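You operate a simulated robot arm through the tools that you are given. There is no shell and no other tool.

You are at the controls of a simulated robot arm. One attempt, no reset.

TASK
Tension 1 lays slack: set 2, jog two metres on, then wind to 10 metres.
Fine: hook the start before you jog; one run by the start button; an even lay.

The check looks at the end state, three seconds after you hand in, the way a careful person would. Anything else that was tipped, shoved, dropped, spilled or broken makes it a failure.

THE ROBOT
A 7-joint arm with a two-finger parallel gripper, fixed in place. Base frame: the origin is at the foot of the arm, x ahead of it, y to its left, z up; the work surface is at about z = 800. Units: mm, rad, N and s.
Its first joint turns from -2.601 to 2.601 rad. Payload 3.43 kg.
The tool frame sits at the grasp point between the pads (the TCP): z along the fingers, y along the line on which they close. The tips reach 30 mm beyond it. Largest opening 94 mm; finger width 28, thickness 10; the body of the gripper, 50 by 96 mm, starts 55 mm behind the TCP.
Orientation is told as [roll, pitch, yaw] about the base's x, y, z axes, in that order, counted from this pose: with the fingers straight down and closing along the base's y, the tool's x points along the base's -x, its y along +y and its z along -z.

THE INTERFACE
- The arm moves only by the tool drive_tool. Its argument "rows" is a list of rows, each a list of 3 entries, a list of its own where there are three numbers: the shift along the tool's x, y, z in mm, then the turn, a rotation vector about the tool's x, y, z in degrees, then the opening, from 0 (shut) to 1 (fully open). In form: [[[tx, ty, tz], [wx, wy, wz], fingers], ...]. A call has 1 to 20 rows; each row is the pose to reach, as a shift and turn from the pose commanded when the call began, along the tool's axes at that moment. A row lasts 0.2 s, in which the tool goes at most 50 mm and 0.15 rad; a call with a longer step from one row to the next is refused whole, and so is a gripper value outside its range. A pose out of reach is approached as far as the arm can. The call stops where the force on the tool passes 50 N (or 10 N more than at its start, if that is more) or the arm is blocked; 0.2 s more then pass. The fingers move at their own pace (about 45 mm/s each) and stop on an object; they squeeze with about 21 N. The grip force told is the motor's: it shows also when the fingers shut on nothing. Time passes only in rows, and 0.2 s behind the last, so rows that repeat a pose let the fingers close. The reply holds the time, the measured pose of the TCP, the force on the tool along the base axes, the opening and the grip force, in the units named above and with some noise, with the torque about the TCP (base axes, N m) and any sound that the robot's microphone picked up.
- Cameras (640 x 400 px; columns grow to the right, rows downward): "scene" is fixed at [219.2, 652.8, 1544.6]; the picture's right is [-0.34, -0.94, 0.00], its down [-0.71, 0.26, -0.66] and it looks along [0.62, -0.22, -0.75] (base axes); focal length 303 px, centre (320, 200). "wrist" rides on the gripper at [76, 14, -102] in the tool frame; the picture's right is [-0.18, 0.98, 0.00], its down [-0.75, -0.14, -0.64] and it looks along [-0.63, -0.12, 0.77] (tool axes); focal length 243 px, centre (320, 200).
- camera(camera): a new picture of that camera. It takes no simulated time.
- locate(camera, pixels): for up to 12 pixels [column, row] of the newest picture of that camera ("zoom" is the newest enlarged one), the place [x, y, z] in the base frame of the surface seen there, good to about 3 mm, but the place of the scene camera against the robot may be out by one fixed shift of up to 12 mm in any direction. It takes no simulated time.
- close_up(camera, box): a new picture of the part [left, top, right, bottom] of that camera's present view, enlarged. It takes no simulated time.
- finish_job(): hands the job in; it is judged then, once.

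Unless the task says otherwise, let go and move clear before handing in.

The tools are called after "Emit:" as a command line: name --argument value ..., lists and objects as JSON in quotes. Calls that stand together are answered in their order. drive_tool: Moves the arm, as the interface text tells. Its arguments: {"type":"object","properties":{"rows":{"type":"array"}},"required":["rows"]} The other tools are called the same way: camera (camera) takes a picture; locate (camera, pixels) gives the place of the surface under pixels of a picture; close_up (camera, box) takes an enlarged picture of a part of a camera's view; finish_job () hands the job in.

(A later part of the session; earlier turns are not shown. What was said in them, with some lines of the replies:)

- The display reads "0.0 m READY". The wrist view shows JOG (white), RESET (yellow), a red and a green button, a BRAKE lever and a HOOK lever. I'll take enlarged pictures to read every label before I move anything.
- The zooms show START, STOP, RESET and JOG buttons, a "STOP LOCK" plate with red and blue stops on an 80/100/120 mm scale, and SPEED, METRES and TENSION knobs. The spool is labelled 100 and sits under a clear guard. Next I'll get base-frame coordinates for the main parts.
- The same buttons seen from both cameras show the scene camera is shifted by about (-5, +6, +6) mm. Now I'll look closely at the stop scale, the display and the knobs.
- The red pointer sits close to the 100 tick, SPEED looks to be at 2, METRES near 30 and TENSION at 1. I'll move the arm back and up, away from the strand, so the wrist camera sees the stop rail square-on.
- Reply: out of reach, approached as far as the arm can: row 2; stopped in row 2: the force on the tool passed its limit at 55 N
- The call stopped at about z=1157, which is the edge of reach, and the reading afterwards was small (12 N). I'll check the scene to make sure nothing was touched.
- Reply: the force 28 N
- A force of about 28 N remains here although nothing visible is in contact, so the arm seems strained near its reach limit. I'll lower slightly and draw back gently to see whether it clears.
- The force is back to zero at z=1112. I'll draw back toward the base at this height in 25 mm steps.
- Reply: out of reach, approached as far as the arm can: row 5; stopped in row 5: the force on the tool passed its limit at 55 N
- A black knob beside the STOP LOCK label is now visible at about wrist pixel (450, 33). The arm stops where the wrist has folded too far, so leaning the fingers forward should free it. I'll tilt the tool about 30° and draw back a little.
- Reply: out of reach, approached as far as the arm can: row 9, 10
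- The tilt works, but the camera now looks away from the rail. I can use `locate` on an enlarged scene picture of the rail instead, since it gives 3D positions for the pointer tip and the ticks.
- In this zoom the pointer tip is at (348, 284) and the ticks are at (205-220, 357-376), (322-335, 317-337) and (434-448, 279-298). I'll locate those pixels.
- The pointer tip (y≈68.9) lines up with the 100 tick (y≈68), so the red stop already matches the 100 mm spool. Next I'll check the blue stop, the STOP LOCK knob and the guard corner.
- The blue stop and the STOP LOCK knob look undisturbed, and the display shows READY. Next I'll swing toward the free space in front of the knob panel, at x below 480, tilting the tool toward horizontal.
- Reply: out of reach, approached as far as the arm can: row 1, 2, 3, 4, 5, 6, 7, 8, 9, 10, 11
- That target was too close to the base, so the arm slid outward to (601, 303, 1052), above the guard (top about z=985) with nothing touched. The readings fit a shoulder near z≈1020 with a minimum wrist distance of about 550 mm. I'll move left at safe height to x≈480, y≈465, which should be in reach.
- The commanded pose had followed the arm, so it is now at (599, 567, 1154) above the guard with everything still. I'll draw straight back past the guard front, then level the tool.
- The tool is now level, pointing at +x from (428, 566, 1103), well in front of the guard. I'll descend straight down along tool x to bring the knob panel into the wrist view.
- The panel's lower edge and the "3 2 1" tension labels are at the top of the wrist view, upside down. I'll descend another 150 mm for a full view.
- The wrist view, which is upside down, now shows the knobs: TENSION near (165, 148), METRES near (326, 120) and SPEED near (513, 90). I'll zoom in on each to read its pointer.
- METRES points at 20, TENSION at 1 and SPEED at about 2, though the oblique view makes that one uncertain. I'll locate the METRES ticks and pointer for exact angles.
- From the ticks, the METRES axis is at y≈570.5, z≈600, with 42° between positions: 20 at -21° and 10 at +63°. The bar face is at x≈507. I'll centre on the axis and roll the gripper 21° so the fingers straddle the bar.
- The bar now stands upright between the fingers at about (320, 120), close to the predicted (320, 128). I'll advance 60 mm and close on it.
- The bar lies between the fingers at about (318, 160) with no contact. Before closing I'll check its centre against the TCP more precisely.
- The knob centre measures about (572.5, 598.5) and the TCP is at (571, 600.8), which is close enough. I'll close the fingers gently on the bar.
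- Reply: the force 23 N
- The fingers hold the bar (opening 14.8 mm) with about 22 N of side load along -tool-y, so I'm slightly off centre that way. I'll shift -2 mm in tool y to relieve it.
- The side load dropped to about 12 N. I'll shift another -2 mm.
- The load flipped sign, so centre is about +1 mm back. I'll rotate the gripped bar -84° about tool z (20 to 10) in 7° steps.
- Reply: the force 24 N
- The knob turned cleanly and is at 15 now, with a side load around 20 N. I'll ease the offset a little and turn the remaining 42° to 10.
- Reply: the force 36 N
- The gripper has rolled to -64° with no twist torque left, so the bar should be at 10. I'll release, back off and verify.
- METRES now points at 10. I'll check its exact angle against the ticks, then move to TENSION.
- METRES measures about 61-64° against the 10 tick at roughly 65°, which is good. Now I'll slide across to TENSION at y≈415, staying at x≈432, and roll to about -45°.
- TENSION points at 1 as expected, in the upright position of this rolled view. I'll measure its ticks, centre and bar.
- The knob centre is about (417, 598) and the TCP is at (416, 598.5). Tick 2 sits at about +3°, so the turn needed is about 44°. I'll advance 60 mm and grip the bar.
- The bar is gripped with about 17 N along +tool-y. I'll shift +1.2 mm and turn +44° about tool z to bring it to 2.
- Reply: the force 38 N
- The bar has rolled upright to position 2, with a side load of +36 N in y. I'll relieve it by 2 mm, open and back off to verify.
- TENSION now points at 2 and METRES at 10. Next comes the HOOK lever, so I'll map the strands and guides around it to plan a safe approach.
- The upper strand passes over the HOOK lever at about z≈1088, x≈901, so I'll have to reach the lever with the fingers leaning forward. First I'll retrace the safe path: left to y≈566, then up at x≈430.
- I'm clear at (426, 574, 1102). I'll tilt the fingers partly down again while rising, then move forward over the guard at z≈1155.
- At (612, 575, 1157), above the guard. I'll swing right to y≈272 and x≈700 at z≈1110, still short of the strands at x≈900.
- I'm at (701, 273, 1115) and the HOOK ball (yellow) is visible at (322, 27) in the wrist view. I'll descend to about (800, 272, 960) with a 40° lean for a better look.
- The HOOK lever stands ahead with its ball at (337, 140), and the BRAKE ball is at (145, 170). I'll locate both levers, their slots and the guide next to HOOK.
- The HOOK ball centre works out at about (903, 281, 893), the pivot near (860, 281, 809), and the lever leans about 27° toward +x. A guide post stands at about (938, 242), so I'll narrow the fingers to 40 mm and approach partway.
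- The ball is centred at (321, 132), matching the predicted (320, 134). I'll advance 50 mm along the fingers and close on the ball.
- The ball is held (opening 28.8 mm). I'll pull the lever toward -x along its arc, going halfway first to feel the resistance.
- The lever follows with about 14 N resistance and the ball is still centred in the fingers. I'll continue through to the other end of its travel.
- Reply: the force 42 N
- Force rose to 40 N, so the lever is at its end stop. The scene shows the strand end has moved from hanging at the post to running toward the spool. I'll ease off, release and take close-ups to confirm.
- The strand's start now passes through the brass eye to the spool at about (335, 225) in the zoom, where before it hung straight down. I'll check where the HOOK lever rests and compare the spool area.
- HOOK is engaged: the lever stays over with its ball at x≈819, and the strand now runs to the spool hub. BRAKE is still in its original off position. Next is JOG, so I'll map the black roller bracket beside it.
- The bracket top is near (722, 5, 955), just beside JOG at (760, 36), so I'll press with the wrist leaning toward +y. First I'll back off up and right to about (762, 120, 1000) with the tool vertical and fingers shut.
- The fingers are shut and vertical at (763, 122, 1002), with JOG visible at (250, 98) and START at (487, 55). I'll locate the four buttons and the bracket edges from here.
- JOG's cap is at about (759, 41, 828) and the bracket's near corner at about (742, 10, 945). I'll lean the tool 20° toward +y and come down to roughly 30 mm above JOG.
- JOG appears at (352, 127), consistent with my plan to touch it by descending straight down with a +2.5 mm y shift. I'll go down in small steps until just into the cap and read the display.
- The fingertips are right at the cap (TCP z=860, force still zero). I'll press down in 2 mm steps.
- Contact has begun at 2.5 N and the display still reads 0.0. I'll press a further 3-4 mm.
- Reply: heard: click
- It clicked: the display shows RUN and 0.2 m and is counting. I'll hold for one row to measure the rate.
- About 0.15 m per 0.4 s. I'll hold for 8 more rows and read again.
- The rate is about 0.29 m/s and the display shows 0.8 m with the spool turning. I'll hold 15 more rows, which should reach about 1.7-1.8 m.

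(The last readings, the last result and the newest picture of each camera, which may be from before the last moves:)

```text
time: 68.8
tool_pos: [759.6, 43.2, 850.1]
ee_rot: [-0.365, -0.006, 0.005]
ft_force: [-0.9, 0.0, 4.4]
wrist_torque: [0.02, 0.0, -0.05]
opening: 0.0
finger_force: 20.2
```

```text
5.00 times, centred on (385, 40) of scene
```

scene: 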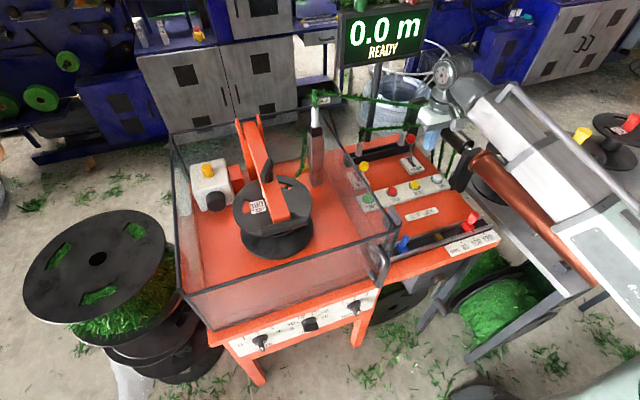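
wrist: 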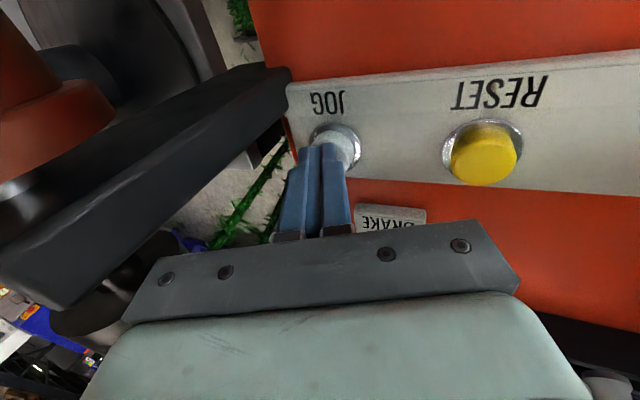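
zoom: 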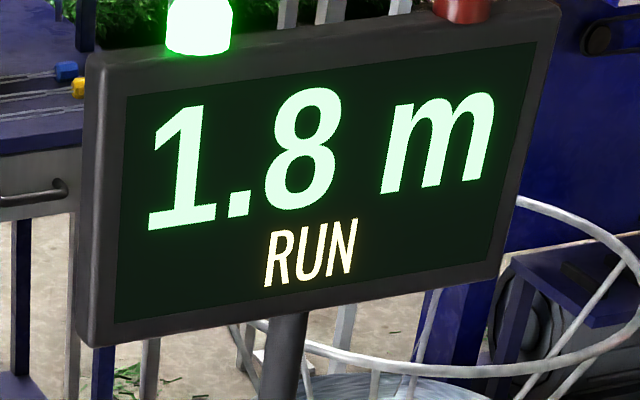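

It reads 1.8 m. At 0.3 m/s I need about 0.6 s more including the release, so I'll hold two rows and lift quickly.

Emit:
drive_tool --rows '[[[0, 0, 0], [0, 0, 0], 0], [[0, 0, 0], [0, 0, 0], 0], [[0, -6, -16], [0, 0, 0], 0], [[0, -13, -34], [0, 0, 0], 0], [[0, -13, -34], [0, 0, 0], 0]]'

Emit:
close_up --camera "scene" --box '[330, 0, 440, 80]'

Emit:
camera --camera "scene"

```text
time: 70.0
tool_pos: [758.8, 43.8, 886.7]
ee_rot: [-0.365, -0.005, 0.005]
ft_force: [0.4, 1.0, 0.0]
wrist_torque: [0.03, 0.0, 0.03]
opening: 0.0
finger_force: 21.1
```

```text
5.00 times, centred on (385, 40) of scene
```

zoom: 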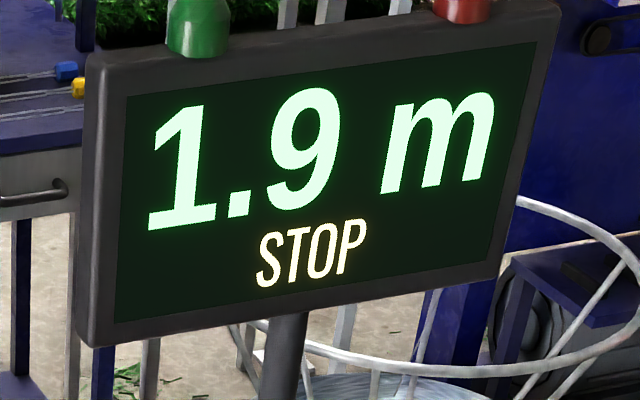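

```text
taken
```

scene: 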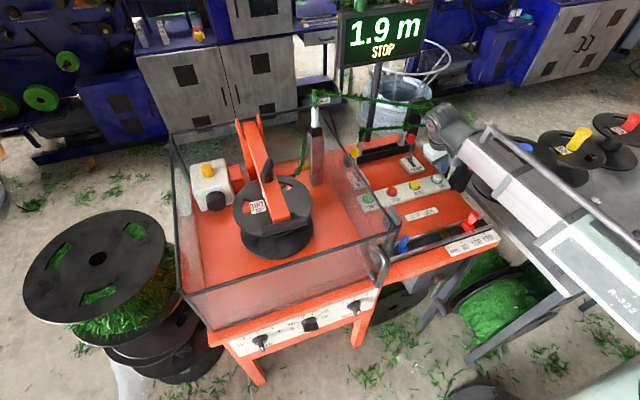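

It stopped at 1.9 m and the spool is turning properly. A short second jog of about 0.3 s should bring it to 2.0, so I'll lower to just above the cap first.

Emit:
drive_tool --rows '[[[0, 4, 11], [0, 0, 0], 0], [[0, 8, 21], [0, 0, 0], 0], [[0, 9.4, 24.8], [0, 0, 0], 0], [[0, 9.4, 24.8], [0, 0, 0], 0]]'

```text
time: 71.0
tool_pos: [759.4, 42.4, 860.1]
ee_rot: [-0.366, -0.006, 0.006]
ft_force: [0.4, -0.6, 0.5]
wrist_torque: [0.01, 0.03, 0.04]
opening: 0.0
finger_force: 20.9
```

I'm just above the cap at z=860. Now a quick tap: down 9.5 mm, hold one row, then lift.

Emit:
drive_tool --rows '[[[0, 3.4, 8.9], [0, 0, 0], 0], [[0, 3.4, 8.9], [0, 0, 0], 0], [[0, -3, -8], [0, 0, 0], 0], [[0, -11, -30], [0, 0, 0], 0]]'

Emit:
close_up --camera "scene" --box '[330, 0, 440, 80]'

```text
time: 72.0
tool_pos: [759.5, 45.3, 893.7]
ee_rot: [-0.364, -0.005, 0.005]
ft_force: [-0.4, 0.3, -0.4]
wrist_torque: [-0.01, 0.0, 0.03]
opening: 0.1
finger_force: 21.6
heard: click
```

```text
5.00 times, centred on (385, 40) of scene
```

zoom: 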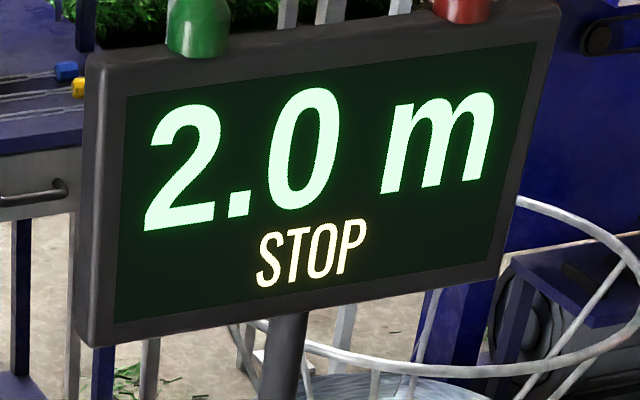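

It reads 2.0 m, STOP. Before starting I want to check the STOP LOCK knob and the blue stop. I'll rise, level the tool and move across to y≈286 above START.

Emit:
drive_tool --rows '[[[0, -14, -37], [0, 0, 0], 0], [[0, -28, -75], [0, 0, 0], 0], [[0, -7, -89], [-4, 0, 0], 0], [[0, 21, -100], [-8, 0, 0], 0], [[0, 49, -111], [-12, 0, 0], 0], [[0, 77, -121], [-16, 0, 0], 0], [[0, 105, -132], [-20.9, 0, 0], 0], [[0, 133, -143], [-20.9, 0, 0], 0], [[0, 161, -153], [-20.9, 0, 0], 0], [[0, 194, -166], [-20.9, 0, 0], 0], [[0, 194, -166], [-20.9, 0, 0], 0]]'

Emit:
camera --camera "wrist"

Emit:
camera --camera "scene"

```text
time: 74.4
tool_pos: [758.1, 284.4, 979.5]
ee_rot: [-0.001, -0.005, 0.003]
ft_force: [-1.2, 0.2, 0.8]
wrist_torque: [0.01, 0.04, -0.02]
opening: 0.3
finger_force: 21.3
```

```text
taken
```

wrist: 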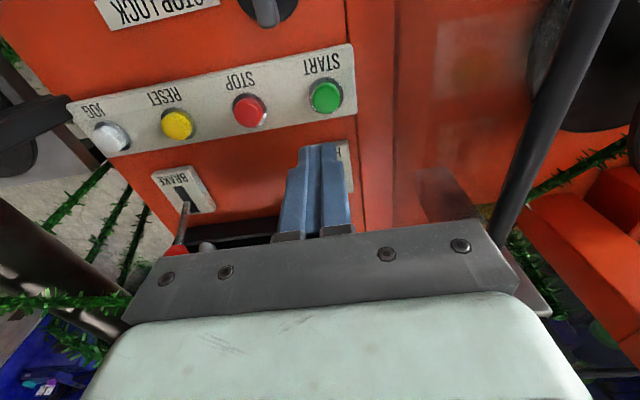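

```text
taken
```

scene: 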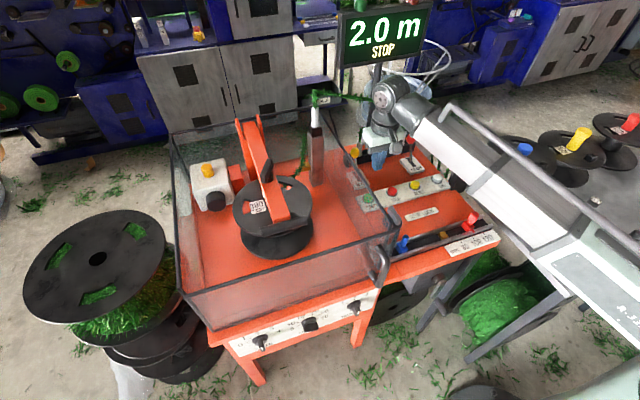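

START is at (326, 95) with clear space around it. I'll move back 80 mm to view the STOP LOCK knob and the stop rail from above.

Emit:
drive_tool --rows '[[[20, 0, 0], [0, 0, 0], 0], [[40, 0, 0], [0, 0, 0], 0], [[60, 0, 0], [0, 0, 0], 0], [[80, 0, 0], [0, 0, 0], 0], [[100, -10, 0], [0, 0, 0], 0], [[120, -20, 0], [0, 0, 0], 0], [[120, -20, 0], [0, 0, 0], 0]]'

Emit:
camera --camera "wrist"

```text
time: 76.0
tool_pos: [638.4, 262.9, 978.3]
ee_rot: [-0.001, -0.005, 0.005]
ft_force: [-0.7, -0.1, -0.3]
wrist_torque: [0.02, 0.02, -0.01]
opening: 0.2
finger_force: 20.7
```

```text
taken
```

wrist: 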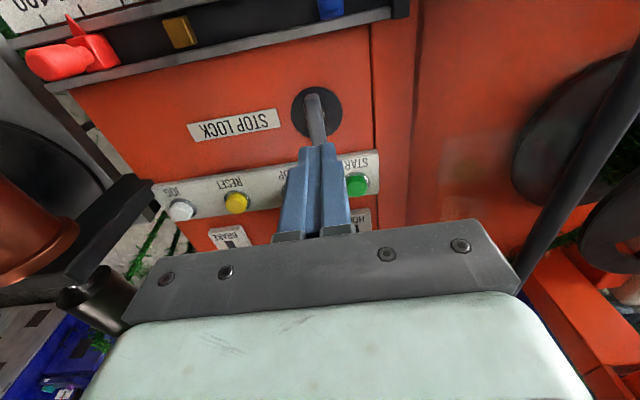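

The STOP LOCK lever carries no position marks and hasn't been touched, and the red pointer is right by the 100 tick. I'll locate the red pointer, brass carriage and blue stop from here to confirm.

Emit:
close_up --camera "wrist" --box '[0, 0, 400, 150]'

Emit:
close_up --camera "wrist" --box '[0, 0, 160, 100]'

Emit:
locate --camera "wrist" --pixels '[[71, 18], [60, 60], [100, 50], [180, 32], [330, 10], [45, 22], [315, 100], [315, 130], [312, 100]]'

```text
1.60 times, centred on (200, 75) of wrist
```

zoom: 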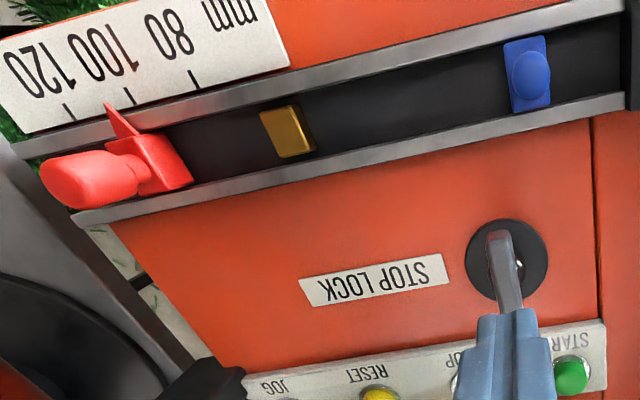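

```text
4.00 times, centred on (80, 50) of wrist
```

zoom: 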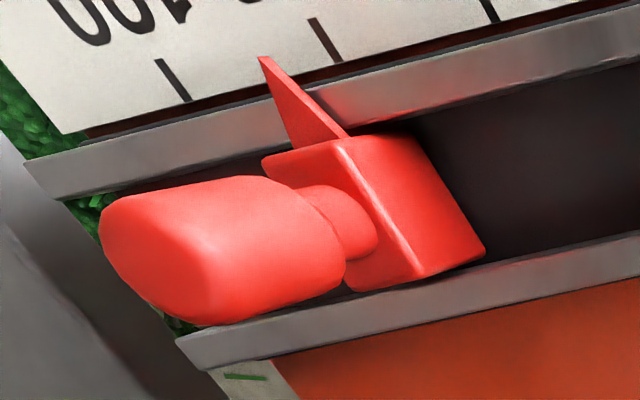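

```text
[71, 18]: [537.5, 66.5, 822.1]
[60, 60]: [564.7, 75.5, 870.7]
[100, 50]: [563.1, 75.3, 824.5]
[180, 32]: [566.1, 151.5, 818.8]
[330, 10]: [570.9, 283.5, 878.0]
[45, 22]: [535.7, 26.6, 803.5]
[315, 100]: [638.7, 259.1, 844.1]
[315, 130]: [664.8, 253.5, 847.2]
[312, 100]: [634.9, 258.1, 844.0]
```

The red pointer (y=66.5) matches the 100 tick, with 120 at y≈26.6, and the carriage is moving between the stops. Now I'll go to START: forward to (760, 286), then down to just above its cap.

Emit:
drive_tool --rows '[[[-20, 4, 0], [0, 0, 0], 0], [[-45, 8, 0], [0, 0, 0], 0], [[-70, 13, 0], [0, 0, 0], 0], [[-95, 18, 10], [0, 0, 0], 0], [[-115, 23, 30], [0, 0, 0], 0], [[-122, 23.6, 55], [0, 0, 0], 0], [[-122, 23.6, 80], [0, 0, 0], 0], [[-122, 23.6, 98], [0, 0, 0], 0], [[-122, 23.6, 98], [0, 0, 0], 0]]'

Emit:
camera --camera "wrist"

Emit:
close_up --camera "scene" --box '[300, 80, 460, 230]'

```text
time: 78.0
tool_pos: [760.5, 288.0, 880.5]
ee_rot: [0.0, -0.005, 0.005]
ft_force: [-0.9, -0.1, -0.4]
wrist_torque: [0.02, 0.01, 0.02]
opening: 0.1
finger_force: 20.8
```

```text
taken
```

wrist: 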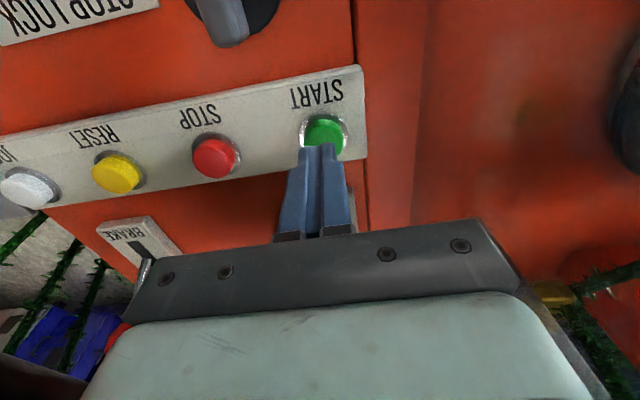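

```text
2.67 times, centred on (380, 155) of scene
```

zoom: 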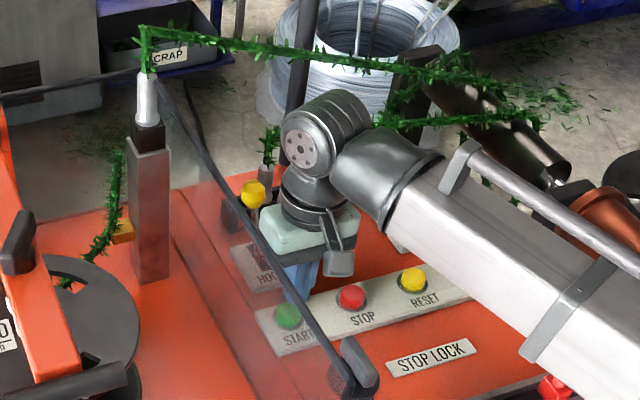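

START's cap is at about (324, 133), with the fingertips nearly over it. I'll check its centre once more before the single press.

Emit:
locate --camera "wrist" --pixels '[[324, 118], [324, 128], [324, 138], [308, 132], [342, 135], [347, 133]]'

Emit:
close_up --camera "wrist" --box '[270, 90, 380, 170]'

```text
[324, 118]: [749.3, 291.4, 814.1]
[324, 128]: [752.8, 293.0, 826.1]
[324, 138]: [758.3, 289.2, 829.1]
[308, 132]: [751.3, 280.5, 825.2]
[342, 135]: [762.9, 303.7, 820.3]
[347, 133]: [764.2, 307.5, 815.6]
```

```text
5.00 times, centred on (325, 130) of wrist
```

zoom: 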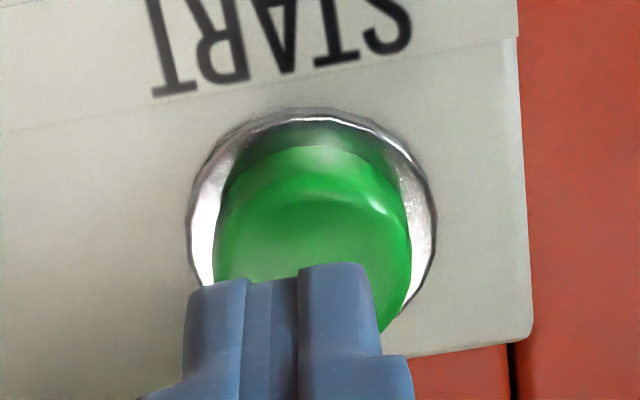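

The cap centre is about (763, 291), within 3 mm of the fingers. I'll press START once: down to z≈849.5, watch for the click, then lift.

Emit:
drive_tool --rows '[[[-1.5, 2, 10], [0, 0, 0], 0], [[-1.5, 2, 18], [0, 0, 0], 0], [[-1.5, 2, 23], [0, 0, 0], 0], [[-1.5, 2, 27], [0, 0, 0], 0], [[-1.5, 2, 30], [0, 0, 0], 0]]'

Emit:
close_up --camera "scene" --box '[330, 0, 440, 80]'

```text
time: 79.2
tool_pos: [762.0, 290.6, 851.1]
ee_rot: [0.001, -0.005, 0.005]
ft_force: [-0.4, 1.3, 4.4]
wrist_torque: [0.04, -0.01, -0.04]
opening: 0.1
finger_force: 21.3
heard: click
```

```text
5.00 times, centred on (385, 40) of scene
```

zoom: 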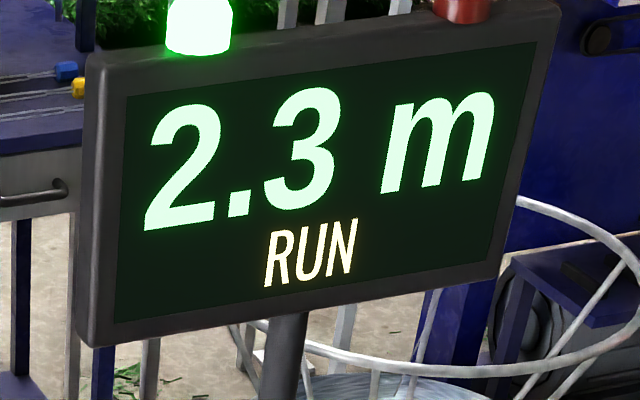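

START clicked and the display shows RUN at 2.3 m. I'll lift straight off the button and let the run proceed.

Emit:
drive_tool --rows '[[[0, 0, -20], [0, 0, 0], 0], [[0, 0, -45], [0, 0, 0], 0], [[0, 0, -70], [0, 0, 0], 0], [[0, 0, -95], [0, 0, 0], 0], [[0, 0, -110], [0, 0, 0], 0], [[0, 0, -110], [0, 0, 0], 0]]'

Emit:
close_up --camera "scene" --box '[330, 0, 440, 80]'

Emit:
close_up --camera "scene" --box '[200, 80, 360, 270]'

```text
time: 80.6
tool_pos: [762.6, 290.5, 961.0]
ee_rot: [-0.002, -0.007, 0.005]
ft_force: [0.4, -0.5, 0.3]
wrist_torque: [0.02, 0.0, -0.01]
opening: 0.0
finger_force: 20.8
```

```text
5.00 times, centred on (385, 40) of scene
```

zoom: 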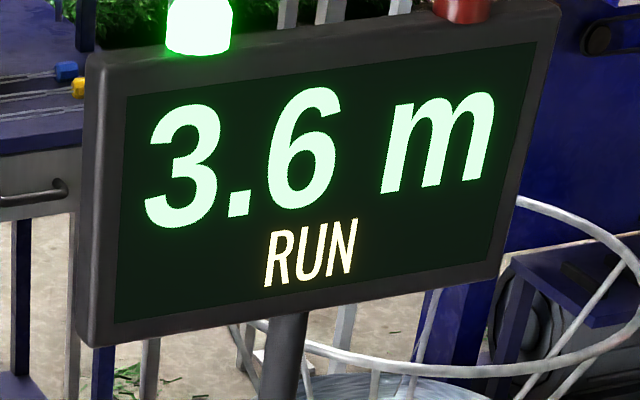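

```text
2.11 times, centred on (280, 175) of scene
```

zoom: 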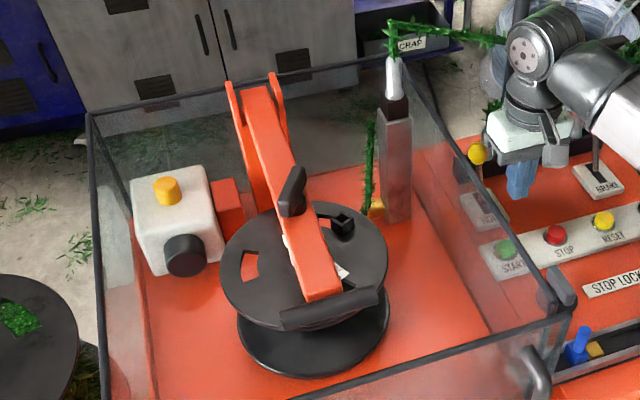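

It's running at about 0.93 m/s, with the carriage sweeping toward the blue stop. I'll hover over STOP as a precaution while waiting.

Emit:
drive_tool --rows '[[[0, -12, 0], [0, 0, 0], 0], [[0, -26, 0], [0, 0, 0], 0], [[0, -40, 0], [0, 0, 0], 0], [[0, -54, 0], [0, 0, 0], 0], [[0, -68, 10], [0, 0, 0], 0], [[0, -82, 25], [0, 0, 0], 0], [[0, -84, 40], [0, 0, 0], 0], [[0, -84, 55], [0, 0, 0], 0], [[0, -84, 65], [0, 0, 0], 0], [[0, -84, 65], [0, 0, 0], 0], [[0, -84, 65], [0, 0, 0], 0], [[0, -84, 65], [0, 0, 0], 0], [[0, -84, 65], [0, 0, 0], 0], [[0, -84, 65], [0, 0, 0], 0], [[0, -84, 65], [0, 0, 0], 0], [[0, -84, 65], [0, 0, 0], 0], [[0, -84, 65], [0, 0, 0], 0], [[0, -84, 65], [0, 0, 0], 0]]'

Emit:
close_up --camera "scene" --box '[330, 0, 440, 80]'

Emit:
close_up --camera "scene" --box '[200, 80, 360, 270]'

```text
time: 84.4
tool_pos: [763.6, 205.0, 895.0]
ee_rot: [0.0, -0.004, 0.006]
ft_force: [0.5, -0.2, 0.4]
wrist_torque: [0.0, 0.0, -0.01]
opening: 0.0
finger_force: 20.6
```

```text
5.00 times, centred on (385, 40) of scene
```

zoom: 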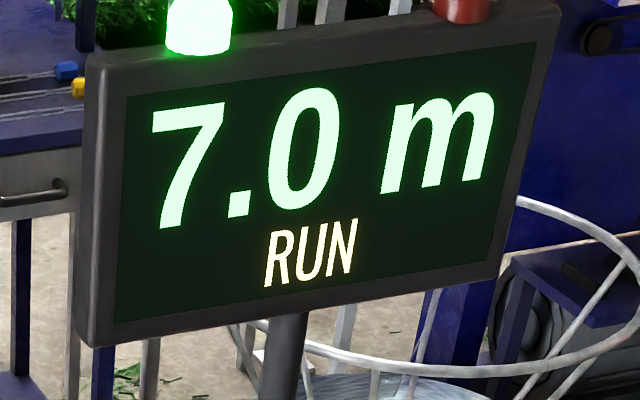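

```text
2.11 times, centred on (280, 175) of scene
```

zoom: 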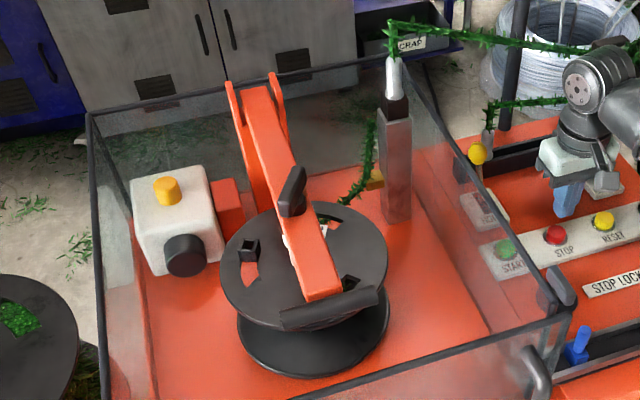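

It reads 7.0 m and runs steadily at 0.9 m/s. I'll wait about 3 s more and check near 9.7 m.

Emit:
drive_tool --rows '[[[0, 0, 0], [0, 0, 0], 0], [[0, 0, 0], [0, 0, 0], 0], [[0, 0, 0], [0, 0, 0], 0], [[0, 0, 0], [0, 0, 0], 0], [[0, 0, 0], [0, 0, 0], 0], [[0, 0, 0], [0, 0, 0], 0], [[0, 0, 0], [0, 0, 0], 0], [[0, 0, 0], [0, 0, 0], 0], [[0, 0, 0], [0, 0, 0], 0], [[0, 0, 0], [0, 0, 0], 0], [[0, 0, 0], [0, 0, 0], 0], [[0, 0, 0], [0, 0, 0], 0], [[0, 0, 0], [0, 0, 0], 0], [[0, 0, 0], [0, 0, 0], 0]]'

Emit:
close_up --camera "scene" --box '[330, 0, 440, 80]'

```text
time: 87.4
tool_pos: [763.1, 204.8, 895.4]
ee_rot: [0.001, -0.006, 0.006]
ft_force: [1.0, -0.6, -0.8]
wrist_torque: [0.01, 0.0, 0.01]
opening: 0.0
finger_force: 20.1
```

```text
5.00 times, centred on (385, 40) of scene
```

zoom: 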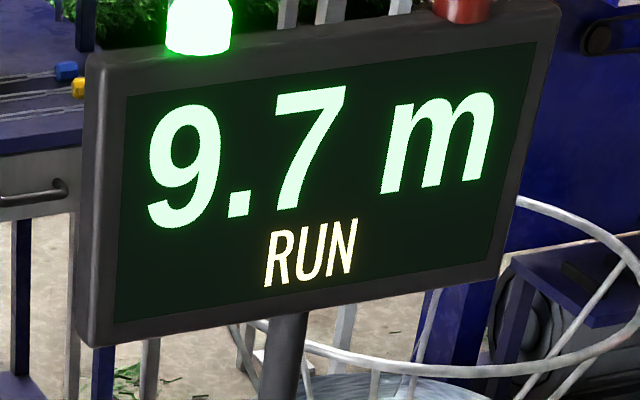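

It's at 9.7 m. I'll wait one more short interval to see whether it stops by itself at 10.

Emit:
drive_tool --rows '[[[0, 0, 0], [0, 0, 0], 0], [[0, 0, 0], [0, 0, 0], 0]]'

Emit:
close_up --camera "scene" --box '[330, 0, 440, 80]'

```text
time: 88.0
tool_pos: [762.4, 205.5, 895.0]
ee_rot: [0.0, -0.004, 0.006]
ft_force: [0.3, 0.6, -0.1]
wrist_torque: [0.0, 0.0, 0.01]
opening: 0.0
finger_force: 20.5
```

```text
5.00 times, centred on (385, 40) of scene
```

zoom: 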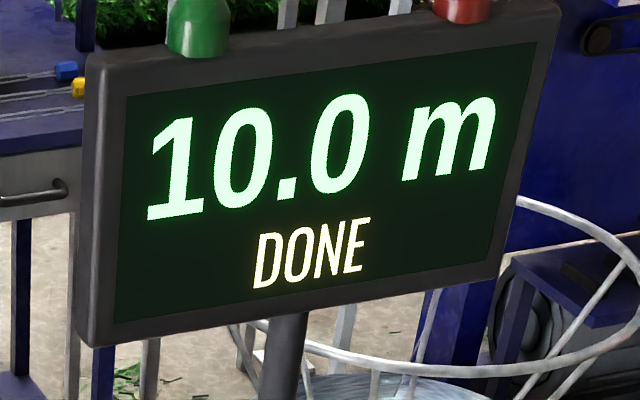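

The machine stopped by itself at 10.0 m, DONE. I'll lift clear of the panel and inspect the spool and surroundings before handing in.

Emit:
drive_tool --rows '[[[0, 0, -25], [0, 0, 0], 0], [[0, 0, -50], [0, 0, 0], 0], [[0, 0, -75], [0, 0, 0], 0], [[0, 0, -100], [0, 0, 0], 0], [[15, -15, -120], [0, 0, 0], 0], [[30, -30, -130], [0, 0, 0], 0], [[45, -45, -130], [0, 0, 0], 0], [[45, -45, -130], [0, 0, 0], 0], [[45, -45, -130], [0, 0, 0], 0]]'

Emit:
camera --camera "scene"

Emit:
close_up --camera "scene" --box '[200, 80, 360, 270]'

Emit:
close_up --camera "scene" --box '[330, 80, 510, 270]'

Emit:
close_up --camera "scene" --box '[230, 270, 390, 370]'

```text
time: 90.0
tool_pos: [716.8, 162.2, 1024.2]
ee_rot: [0.0, -0.004, 0.005]
ft_force: [0.0, 0.2, -0.3]
wrist_torque: [0.0, 0.0, -0.02]
opening: 0.0
finger_force: 21.3
```

```text
taken
```

scene: 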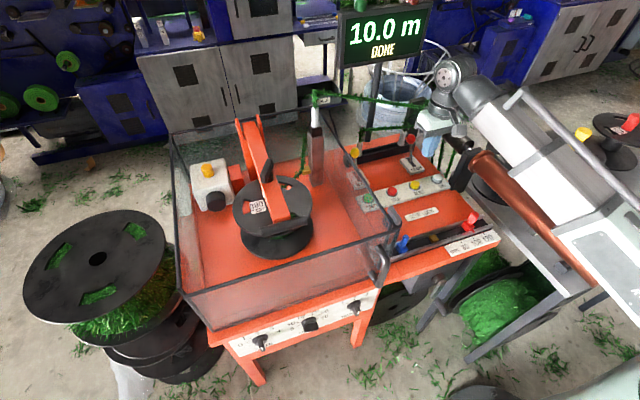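

```text
2.11 times, centred on (280, 175) of scene
```

zoom: 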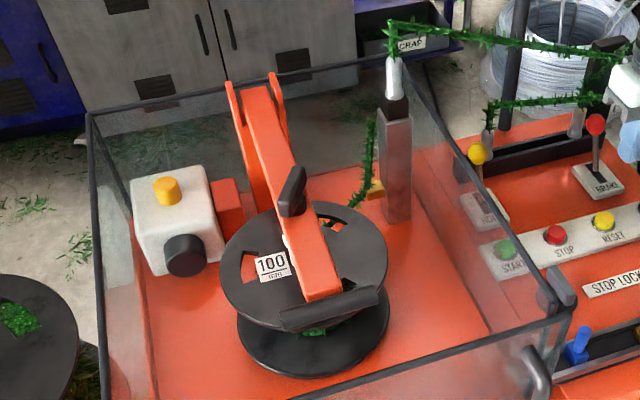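

```text
2.11 times, centred on (420, 175) of scene
```

zoom: 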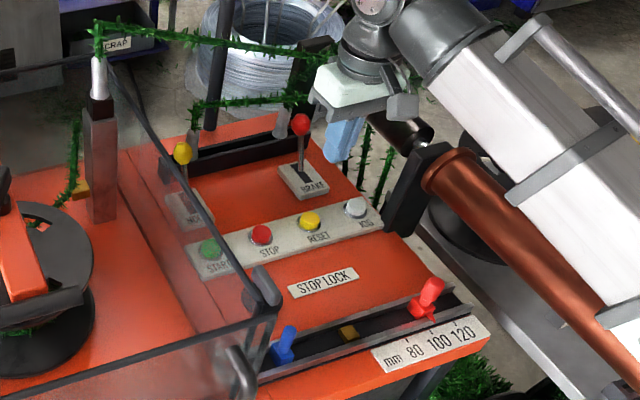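

```text
4.00 times, centred on (310, 320) of scene
```

zoom: 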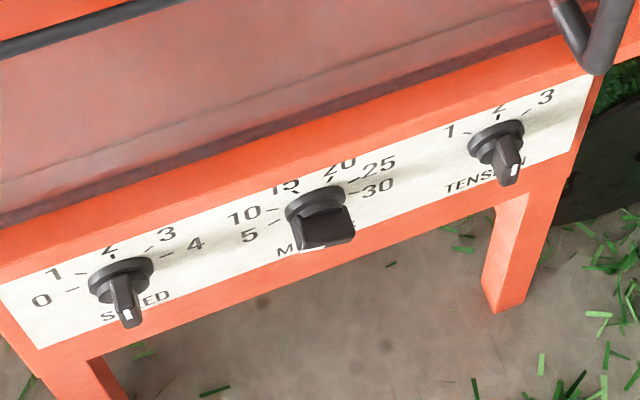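

Everything checks out:
- **Display:** 10.0 m, DONE.
- **Knobs:** TENSION at 2, METRES at 10, SPEED still at 2.
- **Hook:** lever over, and the strand runs onto the spool.
- **Stops:** the red pointer is still on 100, and nothing else in view looks disturbed.

The arm is clear and holding nothing, so I'm handing in.

Emit:
finish_job

```text
The job is handed in.
```

I wound the spool to 10.0 m, and the display showed DONE before I handed the job in. I haven't seen the result of the check.

- **Settings:** I turned TENSION from 1 to 2 and METRES from 20 to 10. I left SPEED at 2.
- **Hook:** I threw the HOOK lever before jogging, and the strand's start ran onto the spool hub.
- **Jog:** This took two presses. The first stopped at 1.9 m, so a short second press brought it to 2.0 m.
- **Run:** I pressed START once, and the machine stopped by itself at 10.0 m.
- **Even lay:** The red stop already matched the 100 mm spool, so I didn't touch it. I could only see part of the wound strand under the flange, so I haven't seen the lay itself.

One early arm move stopped on the force limit at the edge of its reach, as did the next one while drawing back. The pictures showed nothing touched either time. In the last pictures nothing else looked moved or tipped, and the arm was clear of the machine.
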